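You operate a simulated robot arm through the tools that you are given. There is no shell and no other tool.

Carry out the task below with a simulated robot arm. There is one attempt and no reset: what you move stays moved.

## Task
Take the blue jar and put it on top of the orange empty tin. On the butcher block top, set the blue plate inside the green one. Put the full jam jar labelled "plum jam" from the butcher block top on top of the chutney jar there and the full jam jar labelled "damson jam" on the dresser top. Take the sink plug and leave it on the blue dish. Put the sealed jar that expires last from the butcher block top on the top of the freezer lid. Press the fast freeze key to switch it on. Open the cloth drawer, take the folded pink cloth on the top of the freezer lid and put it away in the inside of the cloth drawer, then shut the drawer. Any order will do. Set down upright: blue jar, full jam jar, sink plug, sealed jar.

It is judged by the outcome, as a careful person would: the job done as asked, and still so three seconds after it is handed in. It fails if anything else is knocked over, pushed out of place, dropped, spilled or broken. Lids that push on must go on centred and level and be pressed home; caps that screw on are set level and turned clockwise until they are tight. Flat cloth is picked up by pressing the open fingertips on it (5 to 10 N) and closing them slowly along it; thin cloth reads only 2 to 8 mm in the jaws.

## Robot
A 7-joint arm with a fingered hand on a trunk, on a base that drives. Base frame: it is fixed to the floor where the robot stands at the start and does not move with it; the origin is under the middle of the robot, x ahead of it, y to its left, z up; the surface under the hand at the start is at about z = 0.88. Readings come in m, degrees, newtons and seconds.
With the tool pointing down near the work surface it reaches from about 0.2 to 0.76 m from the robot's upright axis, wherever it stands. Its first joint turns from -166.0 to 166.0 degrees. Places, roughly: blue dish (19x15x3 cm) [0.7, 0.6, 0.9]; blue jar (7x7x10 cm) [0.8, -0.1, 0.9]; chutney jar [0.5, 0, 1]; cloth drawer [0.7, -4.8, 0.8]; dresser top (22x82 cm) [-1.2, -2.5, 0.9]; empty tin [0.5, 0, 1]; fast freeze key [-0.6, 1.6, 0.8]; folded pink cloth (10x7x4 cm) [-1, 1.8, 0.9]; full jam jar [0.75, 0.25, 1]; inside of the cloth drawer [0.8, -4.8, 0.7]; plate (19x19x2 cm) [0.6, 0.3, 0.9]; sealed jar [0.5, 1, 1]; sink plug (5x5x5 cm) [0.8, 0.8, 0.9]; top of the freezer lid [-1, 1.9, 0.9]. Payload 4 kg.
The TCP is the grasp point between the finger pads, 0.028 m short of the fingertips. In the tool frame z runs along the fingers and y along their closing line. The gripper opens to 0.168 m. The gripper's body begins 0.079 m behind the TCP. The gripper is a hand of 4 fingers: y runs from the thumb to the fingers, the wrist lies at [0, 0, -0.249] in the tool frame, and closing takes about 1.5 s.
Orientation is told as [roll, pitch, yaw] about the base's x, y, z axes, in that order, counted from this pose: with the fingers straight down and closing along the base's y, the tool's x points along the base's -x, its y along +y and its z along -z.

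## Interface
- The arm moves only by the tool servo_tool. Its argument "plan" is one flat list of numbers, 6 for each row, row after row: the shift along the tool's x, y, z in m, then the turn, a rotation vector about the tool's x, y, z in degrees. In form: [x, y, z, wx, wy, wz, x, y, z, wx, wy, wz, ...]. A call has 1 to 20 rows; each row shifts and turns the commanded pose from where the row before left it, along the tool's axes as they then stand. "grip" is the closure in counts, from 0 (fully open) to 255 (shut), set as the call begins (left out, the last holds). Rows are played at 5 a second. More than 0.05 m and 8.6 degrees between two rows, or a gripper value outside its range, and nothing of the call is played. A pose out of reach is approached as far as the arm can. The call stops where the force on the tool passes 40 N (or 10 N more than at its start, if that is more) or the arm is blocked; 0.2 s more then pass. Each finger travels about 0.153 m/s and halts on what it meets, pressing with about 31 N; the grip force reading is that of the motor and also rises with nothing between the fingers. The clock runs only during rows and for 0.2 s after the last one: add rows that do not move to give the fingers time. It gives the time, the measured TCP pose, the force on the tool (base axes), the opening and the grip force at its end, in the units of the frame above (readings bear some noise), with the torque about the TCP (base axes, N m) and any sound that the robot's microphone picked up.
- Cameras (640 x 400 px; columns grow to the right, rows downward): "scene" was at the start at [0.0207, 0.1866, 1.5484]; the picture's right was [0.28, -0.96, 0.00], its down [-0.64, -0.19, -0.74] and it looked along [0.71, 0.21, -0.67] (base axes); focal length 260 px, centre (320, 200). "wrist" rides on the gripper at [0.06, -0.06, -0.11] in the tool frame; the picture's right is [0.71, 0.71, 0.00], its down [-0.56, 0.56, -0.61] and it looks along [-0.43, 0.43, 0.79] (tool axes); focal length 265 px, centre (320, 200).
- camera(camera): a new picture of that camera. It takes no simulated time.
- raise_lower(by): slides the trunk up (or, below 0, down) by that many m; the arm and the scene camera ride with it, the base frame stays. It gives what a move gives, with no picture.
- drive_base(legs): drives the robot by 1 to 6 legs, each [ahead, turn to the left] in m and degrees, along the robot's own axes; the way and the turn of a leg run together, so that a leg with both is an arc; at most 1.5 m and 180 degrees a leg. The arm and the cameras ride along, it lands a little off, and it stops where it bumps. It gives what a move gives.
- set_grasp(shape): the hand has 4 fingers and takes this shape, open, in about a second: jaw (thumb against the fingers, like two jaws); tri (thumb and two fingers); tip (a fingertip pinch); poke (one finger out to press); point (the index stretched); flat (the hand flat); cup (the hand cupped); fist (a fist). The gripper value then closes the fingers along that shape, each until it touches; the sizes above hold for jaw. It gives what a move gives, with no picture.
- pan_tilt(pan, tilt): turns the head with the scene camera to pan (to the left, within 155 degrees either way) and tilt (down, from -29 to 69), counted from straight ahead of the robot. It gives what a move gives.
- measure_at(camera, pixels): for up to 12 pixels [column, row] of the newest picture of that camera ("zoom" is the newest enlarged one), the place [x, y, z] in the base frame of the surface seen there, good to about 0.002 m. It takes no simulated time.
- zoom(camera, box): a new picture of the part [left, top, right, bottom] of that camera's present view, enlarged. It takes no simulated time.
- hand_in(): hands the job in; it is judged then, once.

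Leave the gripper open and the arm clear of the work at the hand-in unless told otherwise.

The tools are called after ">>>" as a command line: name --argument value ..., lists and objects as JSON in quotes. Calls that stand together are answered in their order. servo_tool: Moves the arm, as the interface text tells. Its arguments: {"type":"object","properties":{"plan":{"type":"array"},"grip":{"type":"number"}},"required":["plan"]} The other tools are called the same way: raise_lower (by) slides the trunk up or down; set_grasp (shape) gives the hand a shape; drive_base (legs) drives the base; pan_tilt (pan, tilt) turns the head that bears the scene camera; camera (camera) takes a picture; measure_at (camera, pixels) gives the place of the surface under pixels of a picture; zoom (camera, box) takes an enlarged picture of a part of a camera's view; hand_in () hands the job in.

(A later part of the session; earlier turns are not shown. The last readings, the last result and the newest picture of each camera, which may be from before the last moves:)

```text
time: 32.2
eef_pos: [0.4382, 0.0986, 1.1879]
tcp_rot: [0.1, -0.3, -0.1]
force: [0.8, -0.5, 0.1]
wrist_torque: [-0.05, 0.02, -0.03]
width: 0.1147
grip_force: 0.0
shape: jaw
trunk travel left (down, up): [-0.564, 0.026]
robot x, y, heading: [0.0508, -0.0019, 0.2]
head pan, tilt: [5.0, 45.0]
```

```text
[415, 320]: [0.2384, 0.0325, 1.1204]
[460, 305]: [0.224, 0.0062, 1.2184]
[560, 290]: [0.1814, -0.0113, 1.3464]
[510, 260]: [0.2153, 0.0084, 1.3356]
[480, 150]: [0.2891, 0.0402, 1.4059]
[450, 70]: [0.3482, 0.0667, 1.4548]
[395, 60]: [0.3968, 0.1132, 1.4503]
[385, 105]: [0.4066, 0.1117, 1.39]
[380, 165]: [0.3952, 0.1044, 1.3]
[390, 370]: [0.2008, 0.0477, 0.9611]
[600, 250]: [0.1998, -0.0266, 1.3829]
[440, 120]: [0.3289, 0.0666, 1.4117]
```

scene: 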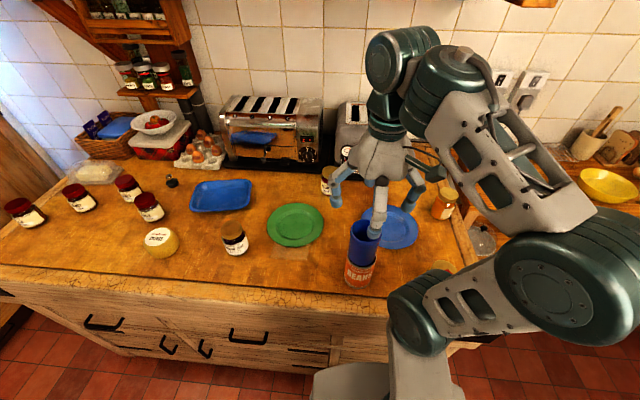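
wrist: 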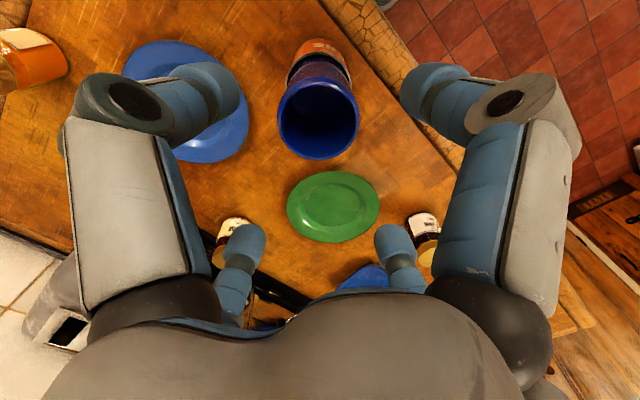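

The arm runs elbow-up (z≈1.35–1.45), well over the stack (top ≈1.085). I'll go forward at this height toward the plum jam, lowering only beyond the stack, then check.

>>> servo_tool --plan '[-0.0437, 0.0152, 0, 0, 0, 0, -0.0437, 0.0152, 0, 0, 0, 0, -0.0437, 0.0152, 0, 0, 0, 0, -0.0437, 0.0152, 0, 0, 0, 0, -0.0437, 0.0152, 0.015, 0, 0, 0, -0.0437, 0.0152, 0.015, 0, 0, 0, 0, 0, 0.04, 0, 0, 0, 0, 0, 0.03, 0, 0, 0, 0, 0, 0, 0, 0, 0]' --grip 80

>>> camera --camera "wrist"

>>> camera --camera "scene"

```text
time: 34.2
eef_pos: [0.6887, 0.1841, 1.0917]
tcp_rot: [0.1, -0.1, -0.2]
force: [-0.1, 0.4, -0.1]
wrist_torque: [-0.01, 0.0, -0.02]
width: 0.1147
grip_force: 0.0
shape: jaw
out of reach, approached as far as the arm can: row 6
trunk travel left (down, up): [-0.564, 0.026]
robot x, y, heading: [0.052, -0.0024, 0.1]
head pan, tilt: [5.0, 45.0]
```

```text
taken
```

wrist: 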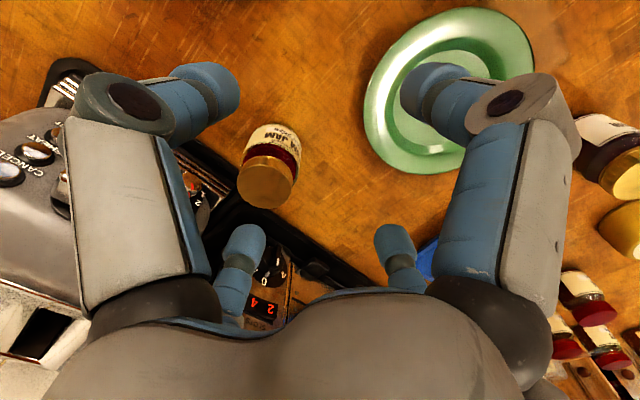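

```text
taken
```

scene: 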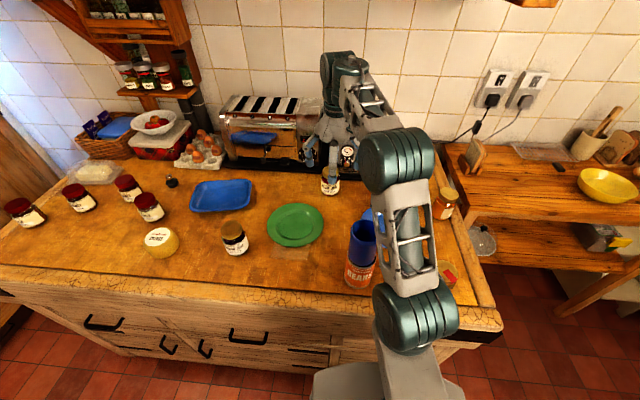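

I'll measure the arm links over the stack and the plum jam's lid.

>>> measure_at --camera "scene" --pixels '[[385, 240], [400, 200], [375, 165], [400, 140], [420, 300], [362, 235], [370, 110], [335, 75]]'

>>> measure_at --camera "wrist" --pixels '[[240, 183], [293, 183], [266, 160], [266, 207], [266, 184], [246, 168], [286, 200], [286, 166], [248, 200], [285, 130]]'

>>> zoom --camera "wrist" --box '[210, 110, 330, 220]'

```text
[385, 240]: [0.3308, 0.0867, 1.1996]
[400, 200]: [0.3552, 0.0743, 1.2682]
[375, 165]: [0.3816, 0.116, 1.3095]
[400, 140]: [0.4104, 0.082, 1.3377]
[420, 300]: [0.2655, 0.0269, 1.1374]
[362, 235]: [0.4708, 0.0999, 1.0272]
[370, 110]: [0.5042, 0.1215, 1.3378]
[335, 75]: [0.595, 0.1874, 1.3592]
```

```text
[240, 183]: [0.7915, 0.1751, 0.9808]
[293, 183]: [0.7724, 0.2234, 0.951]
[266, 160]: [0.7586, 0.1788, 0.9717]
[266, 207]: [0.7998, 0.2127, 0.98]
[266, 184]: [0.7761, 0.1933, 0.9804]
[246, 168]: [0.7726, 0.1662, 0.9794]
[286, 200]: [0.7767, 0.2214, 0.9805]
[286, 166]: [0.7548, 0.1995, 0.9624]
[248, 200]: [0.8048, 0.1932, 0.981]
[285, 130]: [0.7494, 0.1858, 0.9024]
```

```text
3.64 times, centred on (270, 165) of wrist
```

zoom: 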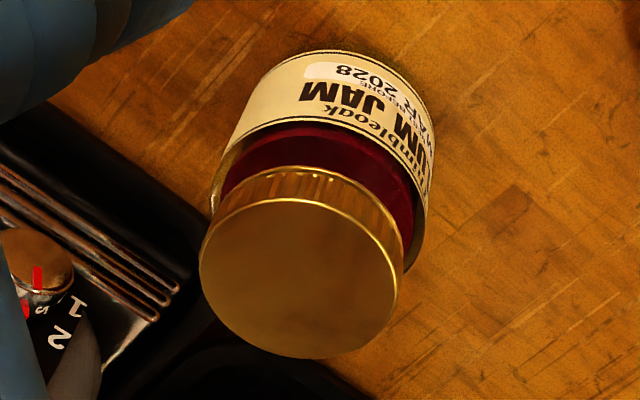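

>>> measure_at --camera "zoom" --pixels '[[205, 272], [394, 284], [305, 204], [293, 352], [300, 278], [235, 218], [365, 335], [370, 225], [232, 330]]'

```text
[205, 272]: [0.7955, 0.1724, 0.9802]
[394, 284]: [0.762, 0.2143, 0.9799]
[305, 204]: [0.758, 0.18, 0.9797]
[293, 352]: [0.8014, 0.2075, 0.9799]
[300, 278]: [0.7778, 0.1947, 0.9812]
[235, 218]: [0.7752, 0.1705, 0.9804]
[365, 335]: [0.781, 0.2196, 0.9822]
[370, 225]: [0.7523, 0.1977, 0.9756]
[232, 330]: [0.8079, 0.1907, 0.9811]
```

>>> measure_at --camera "wrist" --pixels '[[215, 165], [235, 210], [255, 215], [290, 225], [320, 245], [350, 270], [195, 180], [180, 150], [160, 155], [370, 285], [300, 262], [270, 270]]'

```text
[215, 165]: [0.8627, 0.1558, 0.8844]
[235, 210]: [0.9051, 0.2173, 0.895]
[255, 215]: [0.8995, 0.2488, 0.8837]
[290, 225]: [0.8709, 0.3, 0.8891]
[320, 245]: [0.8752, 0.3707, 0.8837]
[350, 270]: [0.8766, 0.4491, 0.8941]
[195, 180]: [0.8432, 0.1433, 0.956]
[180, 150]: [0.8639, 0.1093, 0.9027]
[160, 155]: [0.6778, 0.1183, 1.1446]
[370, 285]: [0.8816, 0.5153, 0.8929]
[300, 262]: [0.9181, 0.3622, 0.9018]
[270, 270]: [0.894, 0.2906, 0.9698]
```

>>> zoom --camera "wrist" --box '[140, 130, 340, 320]'

```text
2.11 times, centred on (240, 225) of wrist
```

zoom: 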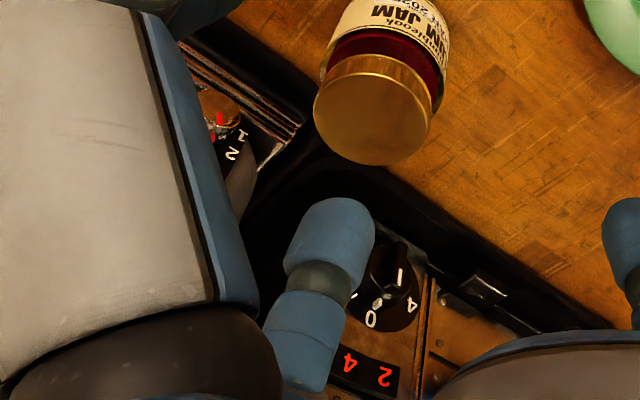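

>>> measure_at --camera "zoom" --pixels '[[210, 105], [235, 130], [240, 160], [245, 185], [300, 180], [270, 200], [400, 285], [395, 250], [385, 200], [300, 135], [420, 300], [490, 300]]'

```text
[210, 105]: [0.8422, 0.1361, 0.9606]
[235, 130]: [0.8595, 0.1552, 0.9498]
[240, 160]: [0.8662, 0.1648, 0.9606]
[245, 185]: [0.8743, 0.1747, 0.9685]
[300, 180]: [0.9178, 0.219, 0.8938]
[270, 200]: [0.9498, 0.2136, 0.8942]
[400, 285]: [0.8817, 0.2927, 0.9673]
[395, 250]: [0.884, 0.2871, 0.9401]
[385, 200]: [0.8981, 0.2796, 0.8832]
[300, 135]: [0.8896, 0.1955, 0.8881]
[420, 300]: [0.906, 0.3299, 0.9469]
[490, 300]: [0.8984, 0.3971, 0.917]
```

The grey toaster's corner is at about (0.866, 0.165), so I'll yaw the hand about 20° so its far finger goes into the gap between the toasters. I'll partly close the fingers and move over the plum jar at z≈1.03.

>>> servo_tool --plan '[0, 0, 0, 0, 0, -7, 0, 0, 0, 0, 0, -7, 0, 0, 0, 0, 0, -6, 0, 0, 0, 0, 0, 0]' --grip 115

```text
time: 35.2
eef_pos: [0.6884, 0.1832, 1.091]
tcp_rot: [0.1, -0.3, 20.0]
force: [0.7, 0.4, -0.5]
wrist_torque: [0.0, -0.03, -0.03]
width: 0.093
grip_force: 0.0
shape: jaw
trunk travel left (down, up): [-0.564, 0.026]
robot x, y, heading: [0.0477, 0.0001, 0.3]
head pan, tilt: [5.0, 45.0]
```

>>> servo_tool --plan '[0, 0, 0.028, 0, 0, 0, 0, 0, 0.028, 0, 0, 0, -0.0297, -0.0069, 0.003, 0, 0, 0, -0.0297, -0.0069, 0.003, 0, 0, 0, -0.0297, -0.0069, 0.003, 0, 0, 0, 0, 0, 0, 0, 0, 0]'

>>> camera --camera "wrist"

```text
time: 36.6
eef_pos: [0.7668, 0.1951, 1.0282]
tcp_rot: [0.1, -0.1, 20.0]
force: [0.4, -0.6, -0.1]
wrist_torque: [-0.03, 0.0, -0.01]
width: 0.0927
grip_force: 0.0
shape: jaw
out of reach, approached as far as the arm can: row 5
trunk travel left (down, up): [-0.564, 0.026]
robot x, y, heading: [0.0455, -0.0007, 0.1]
head pan, tilt: [5.0, 45.0]
```

```text
taken
```

wrist: 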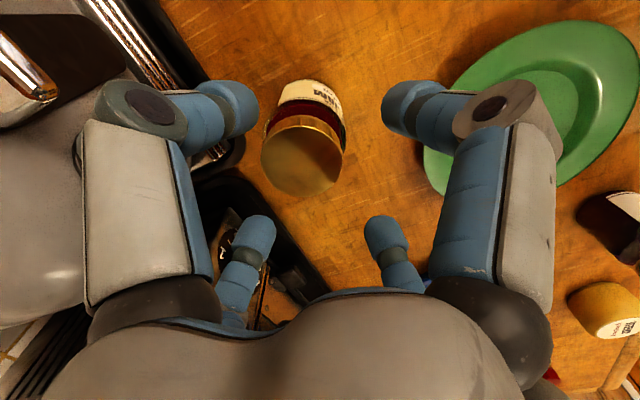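

Reach at this height ends at x≈0.767; it grows lower down. I'll descend to z≈0.985 while shifting the remaining 12 mm.

>>> servo_tool --plan '[0, 0, 0.015, 0, 0, 0, -0.0055, -0.0025, 0.014, 0, 0, 0, -0.0055, -0.0025, 0.014, 0, 0, 0, 0, 0, 0, 0, 0, 0]'

>>> camera --camera "wrist"

>>> camera --camera "scene"

```text
time: 37.6
eef_pos: [0.7803, 0.1933, 0.9854]
tcp_rot: [0.1, -0.2, 19.9]
force: [0.7, -0.1, -0.5]
wrist_torque: [0.01, 0.0, -0.02]
width: 0.0926
grip_force: 0.0
shape: jaw
trunk travel left (down, up): [-0.564, 0.026]
robot x, y, heading: [0.0469, 0.0009, 0.1]
head pan, tilt: [5.0, 45.0]
```

```text
taken
```

wrist: 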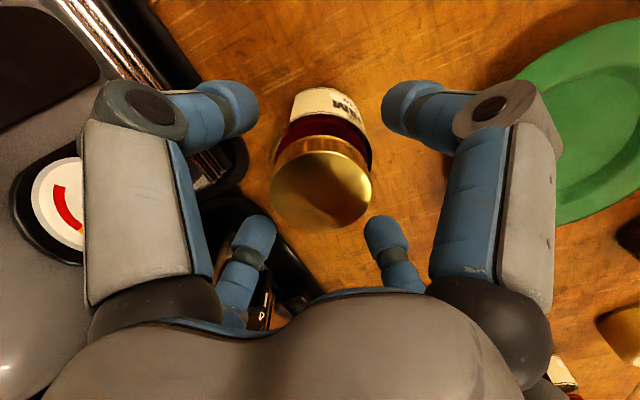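

```text
taken
```

scene: 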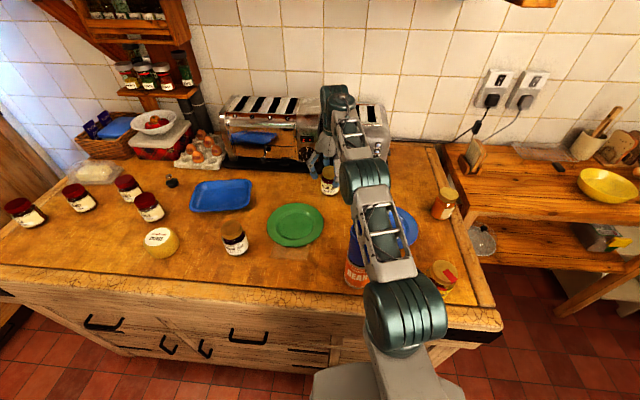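

Centred on the plum jar. The arm now passes close above the blue-jar stack; I'll measure the clearance.

>>> measure_at --camera "scene" --pixels '[[355, 205], [365, 225], [370, 250], [350, 180], [380, 230], [366, 270], [353, 235], [356, 245], [360, 215], [375, 200]]'

>>> zoom --camera "scene" --box '[310, 140, 450, 300]'

```text
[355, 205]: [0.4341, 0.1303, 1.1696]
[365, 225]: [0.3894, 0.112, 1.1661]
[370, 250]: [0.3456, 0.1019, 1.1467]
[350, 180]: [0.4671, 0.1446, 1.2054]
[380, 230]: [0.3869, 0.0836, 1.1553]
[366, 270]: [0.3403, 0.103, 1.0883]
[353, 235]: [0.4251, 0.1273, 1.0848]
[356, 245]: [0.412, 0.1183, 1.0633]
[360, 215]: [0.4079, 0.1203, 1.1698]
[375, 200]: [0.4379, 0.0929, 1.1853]
```

```text
2.50 times, centred on (380, 220) of scene
```

zoom: 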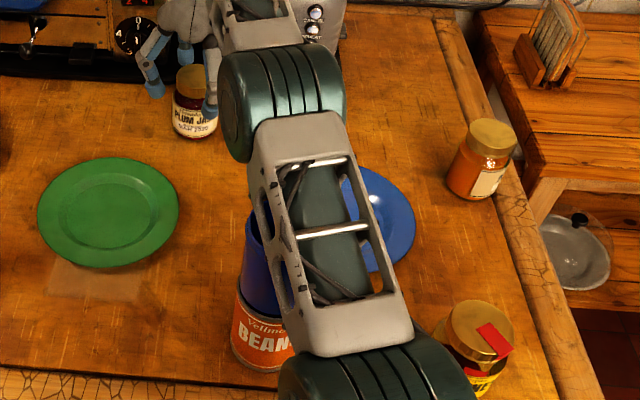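

The links' top surface is only at z≈1.17–1.18 over the stack (top 1.085), too tight. I'll back out the same way I came and re-park the base further left so the arm doesn't pass over the stack.

>>> servo_tool --plan '[0.0055, 0.0025, -0.014, 0, 0, 0, 0.0055, 0.0025, -0.014, 0, 0, 0, 0, 0, -0.015, 0, 0, 0, 0.0297, 0.0069, -0.01, 0, 0, 0, 0.0297, 0.0069, -0.01, 0, 0, 0, 0, 0, -0.04, 0, 0, 0, 0, 0, 0, 0, 0, 0]'

>>> camera --camera "scene"

>>> zoom --camera "scene" --box '[310, 140, 450, 300]'

```text
time: 39.2
eef_pos: [0.7066, 0.185, 1.0863]
tcp_rot: [-0.1, -0.3, 19.9]
force: [-0.8, 0.5, 0.3]
wrist_torque: [-0.04, -0.04, -0.01]
width: 0.0925
grip_force: 0.2
shape: jaw
trunk travel left (down, up): [-0.564, 0.026]
robot x, y, heading: [0.0477, 0.0001, 0.1]
head pan, tilt: [5.0, 45.0]
```

```text
taken
```

scene: 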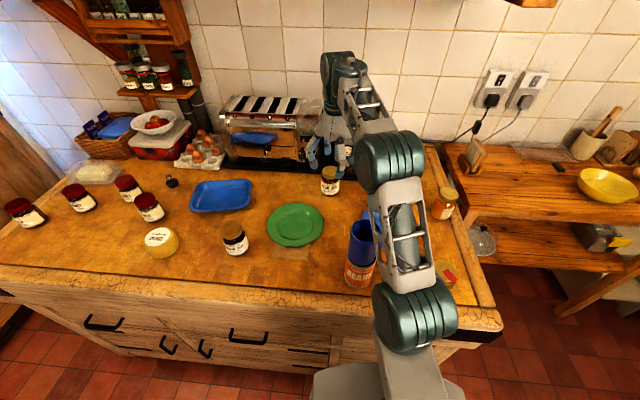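

```text
2.50 times, centred on (380, 220) of scene
```

zoom: 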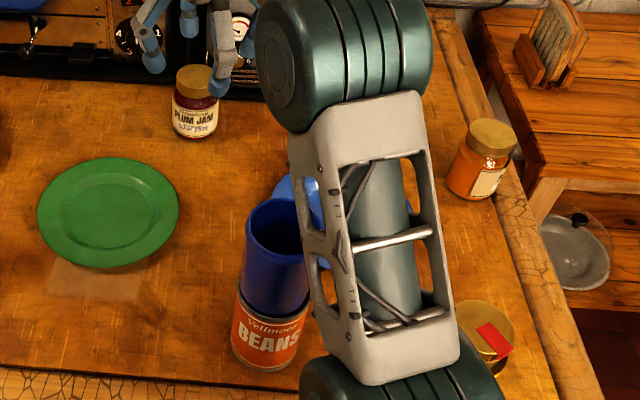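

The stack is undisturbed. I'll raise and retract the hand to a tucked pose in front of the robot, then study the plates.

>>> servo_tool --plan '[0.005, 0, -0.04, 0, 0, 0, 0.005, 0, -0.04, 0, 0, 0, 0.01, 0, -0.04, 0, 0, 0, 0.04, 0, -0.02, 0, 0, 0, 0.045, 0, 0, 0, 0, 0, 0.045, 0, 0, 0, 0, 0, 0.045, 0, 0, 0, 0, 0, 0.04, 0, 0, 0, 0, 0, 0, 0, 0, 0, 0, 0]' --grip 0

>>> camera --camera "scene"

```text
time: 41.2
eef_pos: [0.4836, 0.1061, 1.1862]
tcp_rot: [0.1, -0.3, 20.0]
force: [-0.1, -0.4, -0.9]
wrist_torque: [0.03, 0.01, 0.0]
width: 0.1679
grip_force: 0.0
shape: jaw
out of reach, approached as far as the arm can: row 2, 3
trunk travel left (down, up): [-0.564, 0.026]
robot x, y, heading: [0.0471, 0.0002, 0.0]
head pan, tilt: [5.0, 45.0]
```

```text
taken
```

scene: 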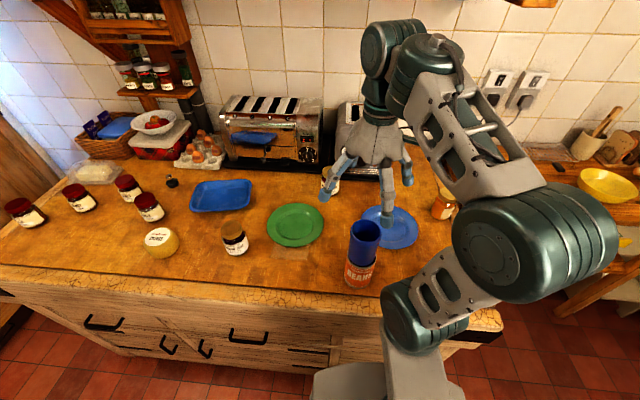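

>>> servo_tool --plan '[0, 0, -0.032, 0, 0, 0, 0, 0, -0.032, 0, 0, 0, 0.0205, -0.0364, 0, 0, 0, 4, 0.0205, -0.0364, 0, 0, 0, 4, 0.0205, -0.0364, 0, 0, 0, 4, 0.0205, -0.0364, 0, 0, 0, 4, 0.0205, -0.0364, 0, 0, 0, 4, 0, 0, 0, 0, 0, 0]'

>>> zoom --camera "scene" --box '[260, 180, 440, 290]'

```text
time: 43.0
eef_pos: [0.4201, -0.0948, 1.2446]
tcp_rot: [0.2, -0.3, -0.1]
force: [-0.2, -0.2, 0.0]
wrist_torque: [-0.01, 0.04, 0.0]
width: 0.1679
grip_force: 0.0
shape: jaw
trunk travel left (down, up): [-0.564, 0.026]
robot x, y, heading: [0.0534, -0.0033, 0.1]
head pan, tilt: [5.0, 45.0]
```

```text
3.56 times, centred on (350, 235) of scene
```

zoom: 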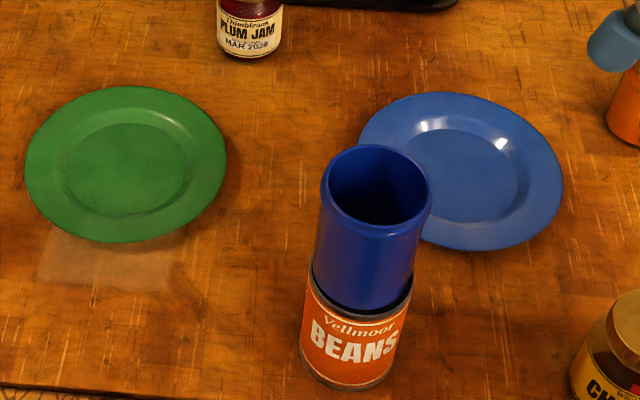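

I'll measure the radial height profile of the blue plate to plan the rim grip.

>>> measure_at --camera "zoom" --pixels '[[465, 175], [500, 172], [515, 172], [525, 172], [532, 172], [540, 172], [547, 172], [553, 172], [558, 172], [561, 172], [565, 172], [572, 172]]'

>>> measure_at --camera "zoom" --pixels '[[463, 94], [463, 100], [463, 106], [463, 114], [463, 122], [463, 130], [463, 140], [463, 215], [463, 225], [463, 235], [463, 244], [463, 249]]'

>>> measure_at --camera "zoom" --pixels '[[126, 89], [126, 240], [26, 165], [225, 165], [126, 165], [126, 232], [55, 105], [200, 220], [200, 112], [50, 220]]'

```text
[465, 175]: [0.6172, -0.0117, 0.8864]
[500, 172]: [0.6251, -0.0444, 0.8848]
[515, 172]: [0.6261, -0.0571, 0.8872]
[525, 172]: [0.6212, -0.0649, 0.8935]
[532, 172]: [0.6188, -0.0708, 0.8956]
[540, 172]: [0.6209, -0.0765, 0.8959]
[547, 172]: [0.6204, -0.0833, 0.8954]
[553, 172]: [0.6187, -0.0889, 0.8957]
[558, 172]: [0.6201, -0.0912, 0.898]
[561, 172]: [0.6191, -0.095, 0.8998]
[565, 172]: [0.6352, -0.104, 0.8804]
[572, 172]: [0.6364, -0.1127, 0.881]
```

```text
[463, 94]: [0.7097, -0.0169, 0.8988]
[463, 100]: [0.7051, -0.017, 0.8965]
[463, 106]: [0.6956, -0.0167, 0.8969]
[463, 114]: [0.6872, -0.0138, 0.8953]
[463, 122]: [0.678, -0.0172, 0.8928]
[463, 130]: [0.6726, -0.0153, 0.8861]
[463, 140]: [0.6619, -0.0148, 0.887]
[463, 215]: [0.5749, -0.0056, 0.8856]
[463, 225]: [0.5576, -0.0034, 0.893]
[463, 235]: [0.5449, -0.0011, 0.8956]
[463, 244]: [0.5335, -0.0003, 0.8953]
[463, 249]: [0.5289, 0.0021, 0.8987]
```

```text
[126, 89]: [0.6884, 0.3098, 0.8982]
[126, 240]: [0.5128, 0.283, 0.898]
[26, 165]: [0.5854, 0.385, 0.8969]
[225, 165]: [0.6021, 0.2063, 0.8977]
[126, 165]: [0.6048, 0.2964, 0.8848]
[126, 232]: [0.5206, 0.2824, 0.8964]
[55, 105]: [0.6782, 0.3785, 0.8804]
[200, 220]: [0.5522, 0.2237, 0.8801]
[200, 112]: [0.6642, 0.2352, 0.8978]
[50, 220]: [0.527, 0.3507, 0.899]
```

The blue plate has a flat flange (r 0.06–0.09, z≈0.8955, about 1 cm above the table) with a small lip at 0.899. For both the plum jam and the plates a parking spot further left (y≈0.3) keeps the arm away from the stack. I'll back off, drive left 0.3 m and return to the table.

>>> drive_base --legs '[[-0.12, 0], [0, 90], [0.3, 0], [0, -90]]'

```text
time: 53.6
eef_pos: [0.3003, 0.1963, 1.2452]
tcp_rot: [0.3, -0.3, -1.7]
force: [0.1, 0.6, 0.0]
wrist_torque: [-0.01, -0.02, 0.0]
width: 0.1679
grip_force: 0.0
shape: jaw
trunk travel left (down, up): [-0.564, 0.026]
robot x, y, heading: [-0.0681, 0.2981, -1.4]
head pan, tilt: [5.0, 45.0]
```

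Now I'll go ahead again toward the table with a small heading correction.

>>> drive_base --legs '[[0, 1.4], [0.115, 0]]'

>>> camera --camera "scene"

```text
time: 55.1
eef_pos: [0.4165, 0.2048, 1.2448]
tcp_rot: [0.2, -0.2, -0.1]
force: [1.4, 0.3, -0.1]
wrist_torque: [-0.04, -0.01, -0.01]
width: 0.168
grip_force: 0.1
shape: jaw
trunk travel left (down, up): [-0.564, 0.026]
robot x, y, heading: [0.0464, 0.3013, 0.1]
head pan, tilt: [5.0, 45.0]
```

```text
taken
```

scene: 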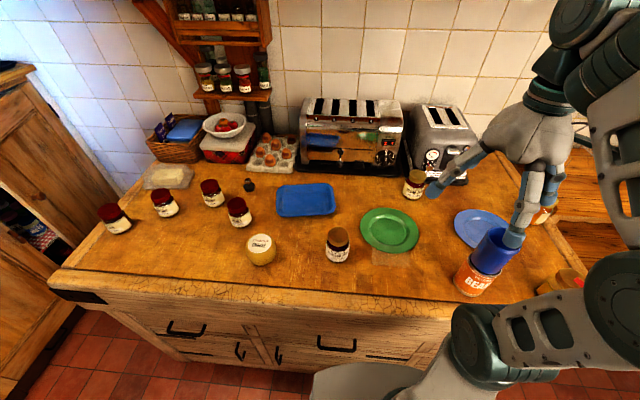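

From here I can see the sealed jars better. I'll zoom to read their labels.

>>> zoom --camera "scene" --box '[90, 170, 270, 270]'

>>> zoom --camera "scene" --box '[210, 185, 280, 270]'

>>> zoom --camera "scene" --box '[90, 170, 190, 240]'

```text
3.56 times, centred on (180, 220) of scene
```

zoom: 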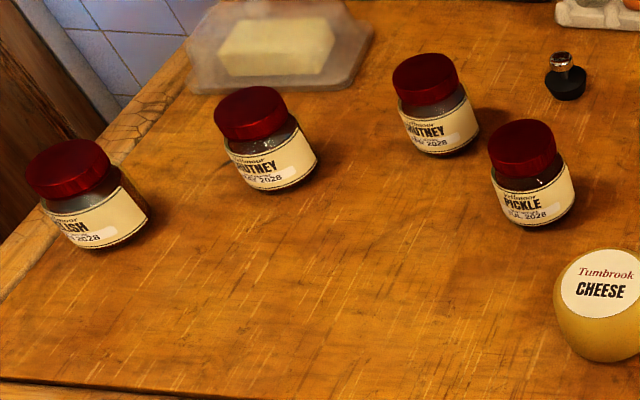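

```text
4.71 times, centred on (245, 228) of scene
```

zoom: 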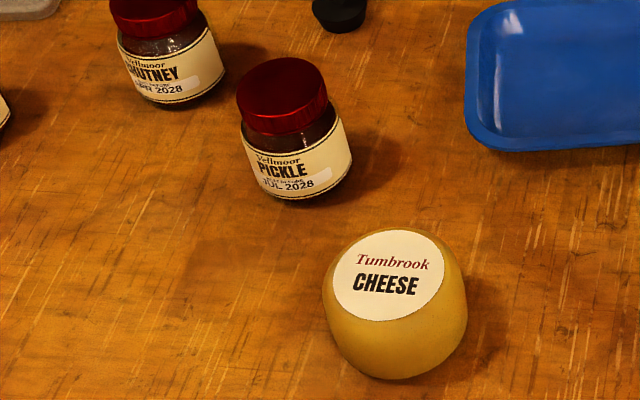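

```text
5.71 times, centred on (140, 205) of scene
```

zoom: 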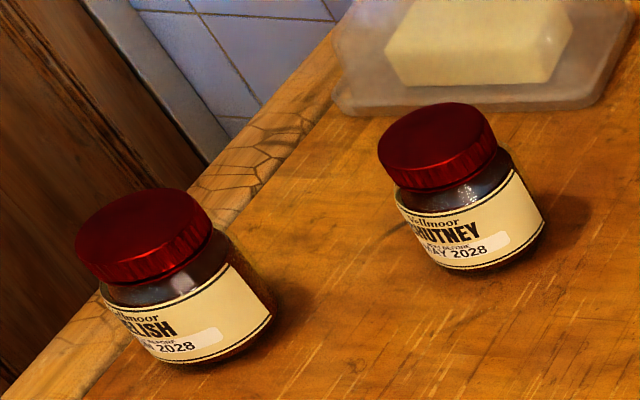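

Reads so far: PICKLE JUL 2028, left CHUTNEY MAY 2028, two others unclear; I'll read them closer later. Now the plum jam: I'll move above and in front of it, yawing 20°.

>>> servo_tool --plan '[-0.039, -0.0005, 0.0221, 0, 0, 0, -0.039, -0.0005, 0.0221, 0, 0, 0, -0.039, -0.0005, 0.0221, 0, 0, 0, -0.039, -0.0005, 0.0221, 0, 0, 0, -0.039, -0.0005, 0.0221, 0, 0, 0, -0.039, -0.0005, 0.0221, 0, 0, 0, -0.039, -0.0005, 0.0221, 0, 0, 0, 0, 0, 0.02, 0, 0, -7, 0, 0, 0.02, 0, 0, -7, 0, 0, 0, 0, 0, -6, 0, 0, 0, 0, 0, 0]' --grip 115

>>> camera --camera "wrist"

```text
time: 57.5
eef_pos: [0.6896, 0.2016, 1.0531]
tcp_rot: [0.0, -0.3, 19.9]
force: [-0.4, -1.1, 0.5]
wrist_torque: [-0.01, -0.01, 0.01]
width: 0.0926
grip_force: 0.1
shape: jaw
trunk travel left (down, up): [-0.564, 0.026]
robot x, y, heading: [0.0466, 0.3013, 0.1]
head pan, tilt: [5.0, 45.0]
```

```text
taken
```

wrist: 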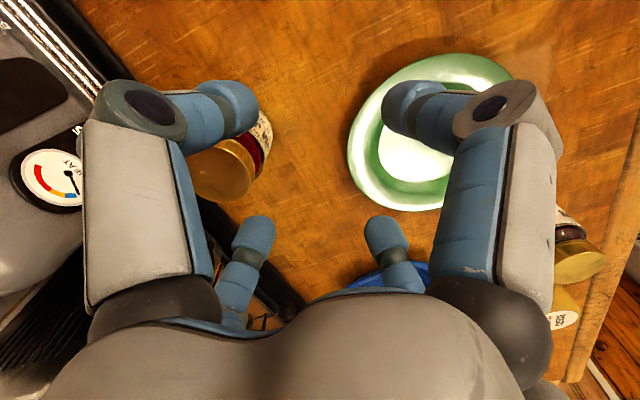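

>>> servo_tool --plan '[-0.0271, -0.0126, 0.007, 0, 0, 0, -0.0271, -0.0126, 0.007, 0, 0, 0, -0.0271, -0.0126, 0.007, 0, 0, 0, 0, 0, 0, 0, 0, 0]'

>>> camera --camera "wrist"

>>> camera --camera "scene"

```text
time: 58.5
eef_pos: [0.7784, 0.1907, 1.03]
tcp_rot: [0.1, -0.2, 19.8]
force: [0.3, 0.0, 0.2]
wrist_torque: [0.02, 0.01, 0.01]
width: 0.0927
grip_force: 0.0
shape: jaw
trunk travel left (down, up): [-0.564, 0.026]
robot x, y, heading: [0.0441, 0.2984, -0.1]
head pan, tilt: [5.0, 45.0]
```

```text
taken
```

wrist: 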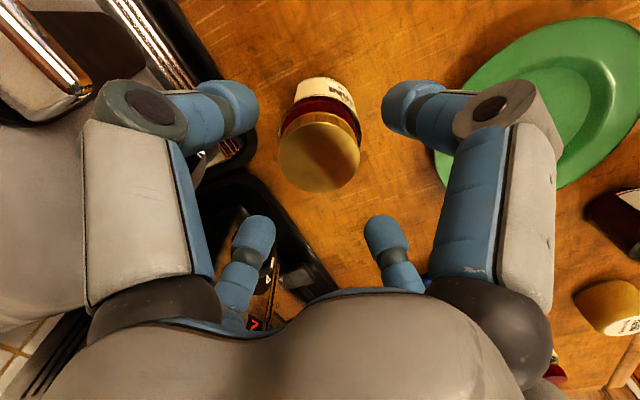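

```text
taken
```

scene: 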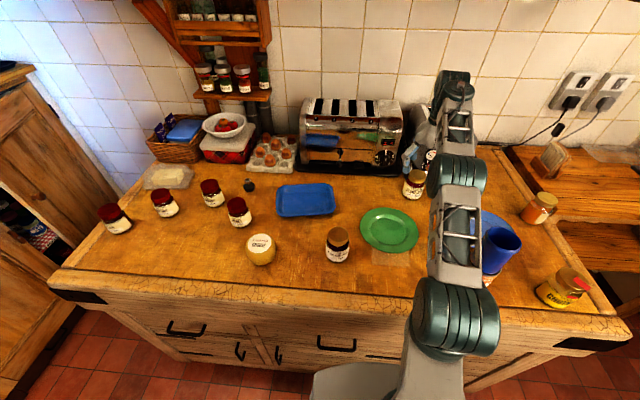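

>>> servo_tool --plan '[-0.0008, 0.0014, 0.02, 0, 0, 0, -0.0008, 0.0014, 0.02, 0, 0, 0, 0, 0, 0, 0, 0, 0]'

>>> camera --camera "wrist"

>>> zoom --camera "scene" --box '[380, 130, 560, 320]'

```text
time: 59.3
eef_pos: [0.7776, 0.1958, 0.9901]
tcp_rot: [-0.1, -0.3, 19.9]
force: [0.7, 0.0, 0.6]
wrist_torque: [-0.01, 0.01, 0.0]
width: 0.0928
grip_force: 0.0
shape: jaw
trunk travel left (down, up): [-0.564, 0.026]
robot x, y, heading: [0.0447, 0.3019, -0.3]
head pan, tilt: [5.0, 45.0]
```

```text
taken
```

wrist: 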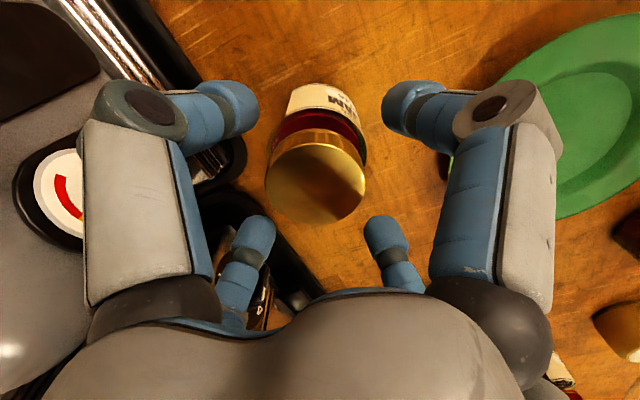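

```text
2.11 times, centred on (470, 225) of scene
```

zoom: 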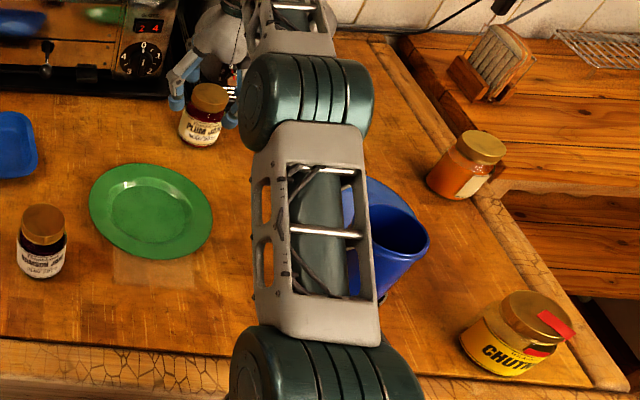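

>>> measure_at --camera "zoom" --pixels '[[368, 240], [372, 290], [362, 180], [395, 215], [420, 250], [385, 250], [270, 90], [265, 220], [320, 220], [365, 110]]'

```text
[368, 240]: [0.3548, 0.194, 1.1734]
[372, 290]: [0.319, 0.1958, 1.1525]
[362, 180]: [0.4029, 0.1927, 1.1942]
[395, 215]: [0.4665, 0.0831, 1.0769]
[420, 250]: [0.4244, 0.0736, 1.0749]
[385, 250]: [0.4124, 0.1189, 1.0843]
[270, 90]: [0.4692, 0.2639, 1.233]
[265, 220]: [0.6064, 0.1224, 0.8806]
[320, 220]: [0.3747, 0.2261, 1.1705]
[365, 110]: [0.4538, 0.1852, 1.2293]
```

Lateral gap from arm link (y≈0.193) to the stack (y≈0.135) is ~6 cm – fine. I'll descend to grasp height z≈0.93.

>>> servo_tool --plan '[-0.0005, -0.001, 0.02, 0, 0, 0, -0.0005, -0.001, 0.02, 0, 0, 0, 0, 0, 0.02, 0, 0, 0, 0, 0, 0, 0, 0, 0]'

>>> camera --camera "wrist"

>>> zoom --camera "scene" --box '[380, 130, 560, 320]'

```text
time: 60.3
eef_pos: [0.7812, 0.1958, 0.9317]
tcp_rot: [0.1, -0.4, 19.8]
force: [0.4, -0.1, 1.0]
wrist_torque: [0.0, -0.01, -0.02]
width: 0.0927
grip_force: 0.0
shape: jaw
trunk travel left (down, up): [-0.564, 0.026]
robot x, y, heading: [0.046, 0.3039, 0.1]
head pan, tilt: [5.0, 45.0]
```

```text
taken
```

wrist: 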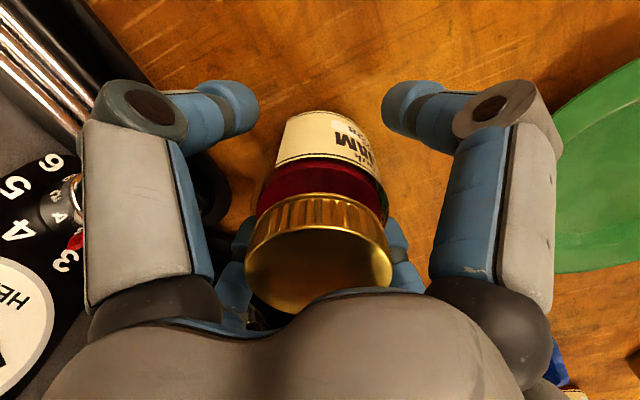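

```text
2.11 times, centred on (470, 225) of scene
```

zoom: 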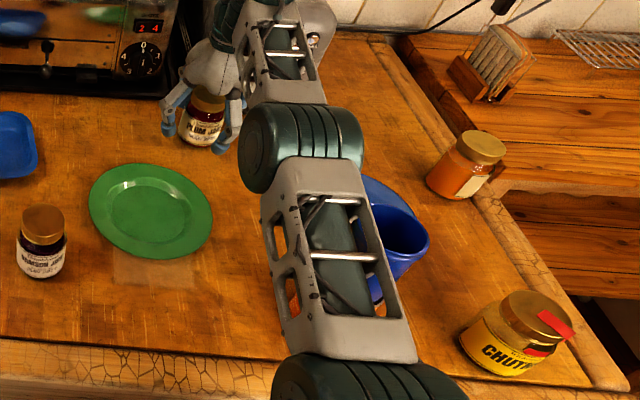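

>>> measure_at --camera "zoom" --pixels '[[362, 190], [375, 225], [390, 270], [405, 330], [360, 130], [370, 290], [325, 265], [385, 250], [410, 220], [348, 175]]'

```text
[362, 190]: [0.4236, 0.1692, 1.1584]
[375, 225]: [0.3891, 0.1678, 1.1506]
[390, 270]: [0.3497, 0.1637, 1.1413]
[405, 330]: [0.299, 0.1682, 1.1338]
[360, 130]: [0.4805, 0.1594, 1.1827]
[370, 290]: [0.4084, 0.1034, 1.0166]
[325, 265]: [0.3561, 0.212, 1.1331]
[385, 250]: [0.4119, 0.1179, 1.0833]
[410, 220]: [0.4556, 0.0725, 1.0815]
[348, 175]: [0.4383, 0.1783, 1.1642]
```

The arm's right edge is y≈0.168, still 3 cm off the jar. I'll close the grip on the plum jar.

>>> servo_tool --plan '[0, 0, 0, 0, 0, 0, 0, 0, 0, 0, 0, 0, 0, 0, 0, 0, 0, 0, 0, 0, 0, 0, 0, 0, 0, 0, 0, 0, 0, 0, 0, 0, 0, 0, 0, 0]' --grip 255

>>> camera --camera "wrist"

```text
time: 61.7
eef_pos: [0.7807, 0.1943, 0.9306]
tcp_rot: [0.0, -0.2, 19.7]
force: [-0.7, -0.3, 0.6]
wrist_torque: [0.02, -0.01, -0.03]
width: 0.0595
grip_force: 31.1
shape: jaw
trunk travel left (down, up): [-0.564, 0.026]
robot x, y, heading: [0.0427, 0.3013, -0.2]
head pan, tilt: [5.0, 45.0]
```

```text
taken
```

wrist: 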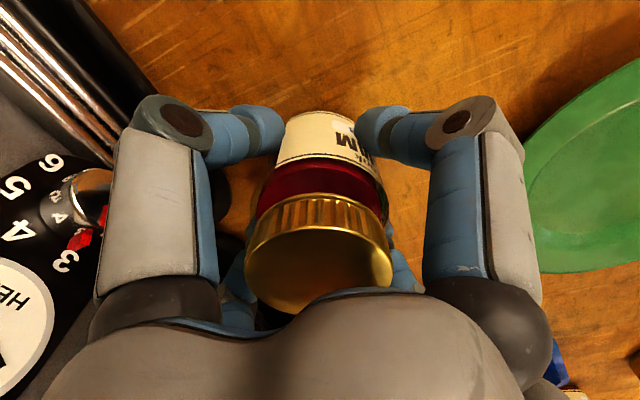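

Gripped. I'll lift straight up 0.1 m, then pull back and rise.

>>> servo_tool --plan '[0, 0, -0.015, 0, 0, 0, 0, 0, -0.025, 0, 0, 0, 0, 0, -0.03, 0, 0, 0, 0, 0, -0.03, 0, 0, 0, 0.0376, 0.0137, -0.025, 0, 0, 0, 0.0376, 0.0137, -0.025, 0, 0, 0, 0, 0, 0, 0, 0, 0]'

>>> camera --camera "scene"

>>> camera --camera "wrist"

```text
time: 63.3
eef_pos: [0.7008, 0.1957, 1.0788]
tcp_rot: [0.0, -0.1, 19.9]
force: [0.8, -0.1, -3.1]
wrist_torque: [-0.02, 0.01, 0.04]
width: 0.0592
grip_force: 30.8
shape: jaw
trunk travel left (down, up): [-0.564, 0.026]
robot x, y, heading: [0.0463, 0.2983, 0.1]
head pan, tilt: [5.0, 45.0]
```

```text
taken
```

scene: 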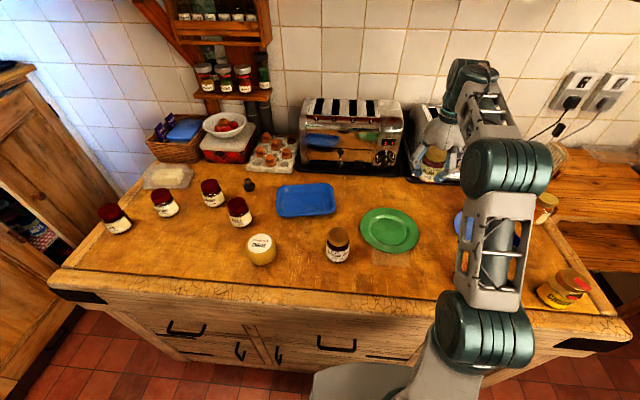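

```text
taken
```

wrist: 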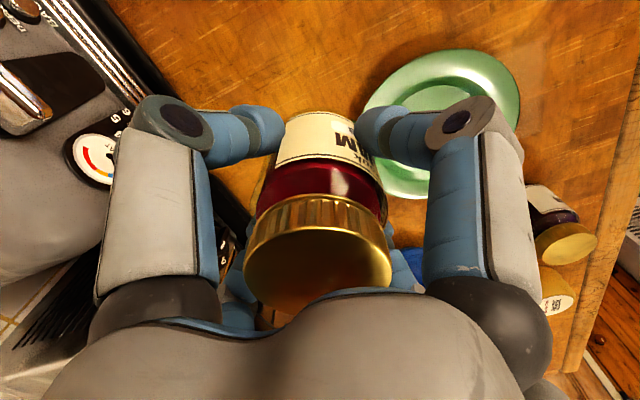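

>>> measure_at --camera "scene" --pixels '[[500, 170], [475, 180], [465, 230], [520, 230], [495, 200], [470, 280], [560, 280], [570, 290], [575, 275], [545, 290]]'

>>> zoom --camera "scene" --box '[500, 240, 620, 320]'

```text
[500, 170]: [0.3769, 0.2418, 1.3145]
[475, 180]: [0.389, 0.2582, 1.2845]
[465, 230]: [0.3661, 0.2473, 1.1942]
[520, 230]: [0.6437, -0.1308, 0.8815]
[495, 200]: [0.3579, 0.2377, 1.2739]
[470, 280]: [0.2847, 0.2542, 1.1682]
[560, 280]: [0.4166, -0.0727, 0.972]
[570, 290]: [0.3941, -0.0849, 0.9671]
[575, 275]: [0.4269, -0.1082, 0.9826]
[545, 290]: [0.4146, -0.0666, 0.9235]
```

```text
5.00 times, centred on (560, 280) of scene
```

zoom: 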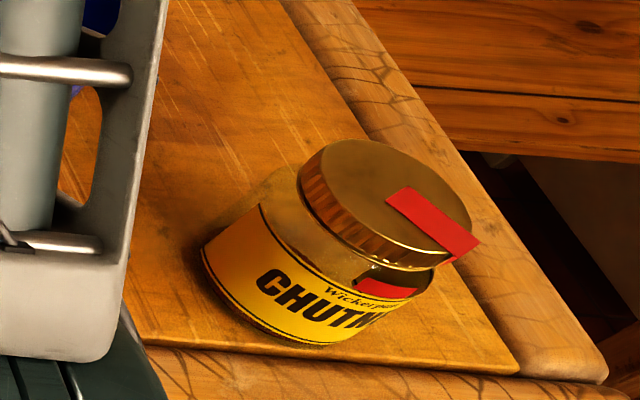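

I'll measure the chutney lid's top in this zoom for its centre.

>>> measure_at --camera "zoom" --pixels '[[306, 185], [468, 220], [350, 143], [405, 262], [380, 200], [320, 155], [445, 245], [430, 165], [330, 235], [400, 200], [440, 215]]'

```text
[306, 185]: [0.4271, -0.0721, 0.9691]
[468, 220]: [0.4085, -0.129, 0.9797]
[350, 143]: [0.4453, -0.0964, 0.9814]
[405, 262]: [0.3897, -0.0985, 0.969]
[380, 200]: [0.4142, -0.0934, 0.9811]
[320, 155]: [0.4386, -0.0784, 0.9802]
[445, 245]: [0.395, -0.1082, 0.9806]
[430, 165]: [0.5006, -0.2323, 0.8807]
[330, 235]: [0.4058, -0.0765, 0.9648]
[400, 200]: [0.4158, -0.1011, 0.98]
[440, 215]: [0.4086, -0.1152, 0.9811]
```

Now I'll carry the jar around the far side of the stack, toward (0.62, −0.05).

>>> servo_tool --plan '[0.0266, -0.034, -0.0033, 0, 0, 0, 0.0266, -0.034, -0.0033, 0, 0, 0, 0.0266, -0.034, -0.0033, 0, 0, 0, 0.0266, -0.034, -0.0033, 0, 0, 0, 0.0266, -0.034, -0.0033, 0, 0, 0, 0.0266, -0.034, -0.0033, 0, 0, 0, 0, 0, 0, 0, 0, 0]'

>>> pan_tilt --pan -35 --tilt 45

>>> camera --camera "scene"

>>> camera --camera "wrist"

```text
time: 64.9
eef_pos: [0.6204, -0.0488, 1.0996]
tcp_rot: [0.1, -0.3, 19.8]
force: [-0.2, 0.5, -3.2]
wrist_torque: [0.01, 0.03, 0.0]
width: 0.0593
grip_force: 31.5
shape: jaw
trunk travel left (down, up): [-0.564, 0.026]
robot x, y, heading: [0.0423, 0.2998, -0.0]
head pan, tilt: [5.0, 45.0]
```

```text
time: 66.0
eef_pos: [0.621, -0.0496, 1.0975]
tcp_rot: [0.1, -0.3, 19.8]
force: [0.4, 0.1, -2.5]
wrist_torque: [-0.01, -0.01, 0.04]
width: 0.0592
grip_force: 31.3
shape: jaw
trunk travel left (down, up): [-0.564, 0.026]
robot x, y, heading: [0.0466, 0.3, 0.0]
head pan, tilt: [-35.0, 45.0]
```

```text
taken
```

scene: 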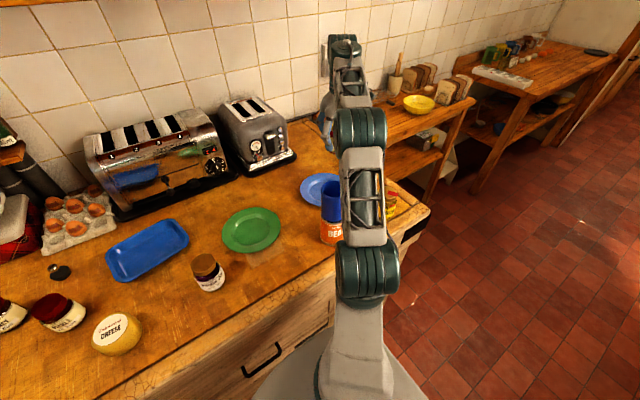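

```text
taken
```

wrist: 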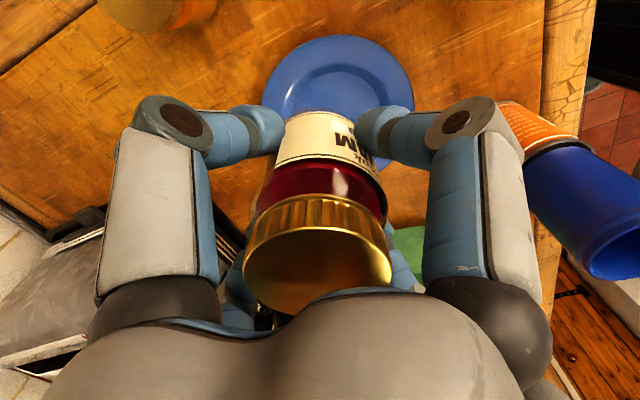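

>>> measure_at --camera "scene" --pixels '[[345, 220], [345, 170], [360, 125], [340, 140], [375, 200], [330, 205], [332, 230], [390, 205]]'

>>> zoom --camera "scene" --box '[280, 90, 440, 260]'

```text
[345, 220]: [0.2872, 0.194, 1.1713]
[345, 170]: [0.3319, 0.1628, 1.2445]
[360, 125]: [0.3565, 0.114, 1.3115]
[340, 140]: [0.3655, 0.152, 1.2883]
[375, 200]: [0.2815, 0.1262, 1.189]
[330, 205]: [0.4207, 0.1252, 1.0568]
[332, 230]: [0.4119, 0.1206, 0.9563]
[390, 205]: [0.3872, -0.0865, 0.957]
```

```text
2.35 times, centred on (360, 175) of scene
```

zoom: 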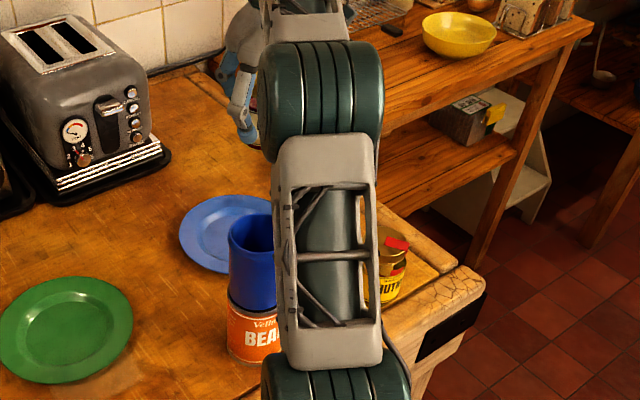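

Forearm is well above the stack. I'll move the jar to about (0.5, −0.09) and look at the chutney lid with the wrist camera.

>>> servo_tool --plan '[0.0425, 0, -0.007, 0, 0, 0, 0.0425, 0, -0.007, 0, 0, 0, 0.0425, 0, -0.007, 0, 0, 0, 0, 0, 0, 0, 0, 0]'

>>> camera --camera "wrist"

>>> camera --camera "scene"

```text
time: 67.0
eef_pos: [0.4998, -0.0933, 1.1199]
tcp_rot: [0.0, -0.3, 19.8]
force: [0.2, -0.2, -2.9]
wrist_torque: [0.0, 0.01, 0.02]
width: 0.0592
grip_force: 30.8
shape: jaw
trunk travel left (down, up): [-0.564, 0.026]
robot x, y, heading: [0.0483, 0.2994, -0.2]
head pan, tilt: [-35.0, 45.0]
```

```text
taken
```

wrist: 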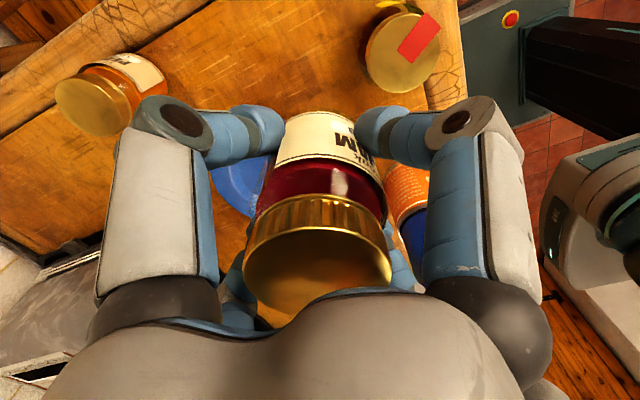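

```text
taken
```

scene: 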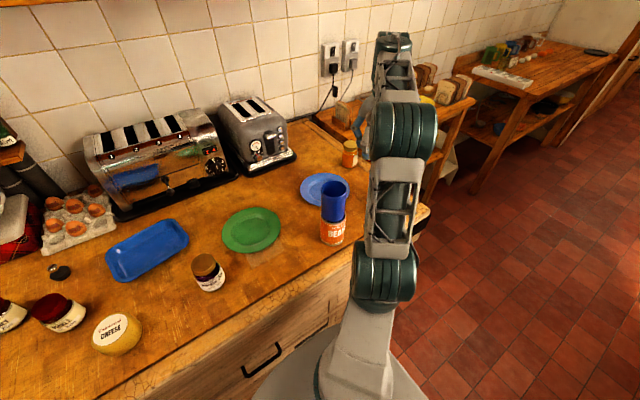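

The chutney lid shows at about (400,52) in the wrist view. I'll zoom and measure its edge.

>>> zoom --camera "wrist" --box '[350, 0, 460, 110]'

```text
3.64 times, centred on (405, 55) of wrist
```

zoom: 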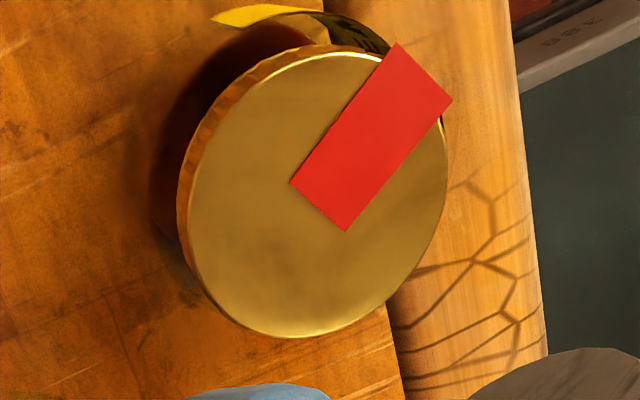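

>>> measure_at --camera "zoom" --pixels '[[193, 190], [443, 190], [325, 58], [288, 332], [222, 105], [410, 285], [212, 285], [318, 195], [395, 60], [440, 110], [345, 215], [300, 185]]'

```text
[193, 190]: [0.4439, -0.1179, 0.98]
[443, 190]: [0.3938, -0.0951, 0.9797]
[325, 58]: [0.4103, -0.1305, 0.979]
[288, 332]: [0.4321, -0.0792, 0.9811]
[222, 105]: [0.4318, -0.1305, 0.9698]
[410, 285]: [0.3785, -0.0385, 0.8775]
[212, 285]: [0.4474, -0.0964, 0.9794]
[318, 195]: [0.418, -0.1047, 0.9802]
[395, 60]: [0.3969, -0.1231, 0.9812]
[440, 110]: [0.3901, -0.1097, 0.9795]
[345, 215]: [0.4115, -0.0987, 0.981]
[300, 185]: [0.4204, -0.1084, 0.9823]
```

Chutney lid centre ≈ (0.420, −0.105), z 0.98. I'll check how the held jar sits relative to the TCP by measuring its lid.

>>> measure_at --camera "wrist" --pixels '[[249, 265], [388, 265], [318, 234], [318, 265], [280, 240], [356, 240], [318, 290], [265, 300], [370, 290]]'

```text
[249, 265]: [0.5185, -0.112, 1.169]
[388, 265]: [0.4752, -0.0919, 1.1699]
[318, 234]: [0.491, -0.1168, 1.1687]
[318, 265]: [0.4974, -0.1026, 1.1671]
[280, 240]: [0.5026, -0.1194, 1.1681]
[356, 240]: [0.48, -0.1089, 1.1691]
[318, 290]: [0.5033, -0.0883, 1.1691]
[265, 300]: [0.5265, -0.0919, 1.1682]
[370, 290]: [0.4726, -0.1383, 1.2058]
```

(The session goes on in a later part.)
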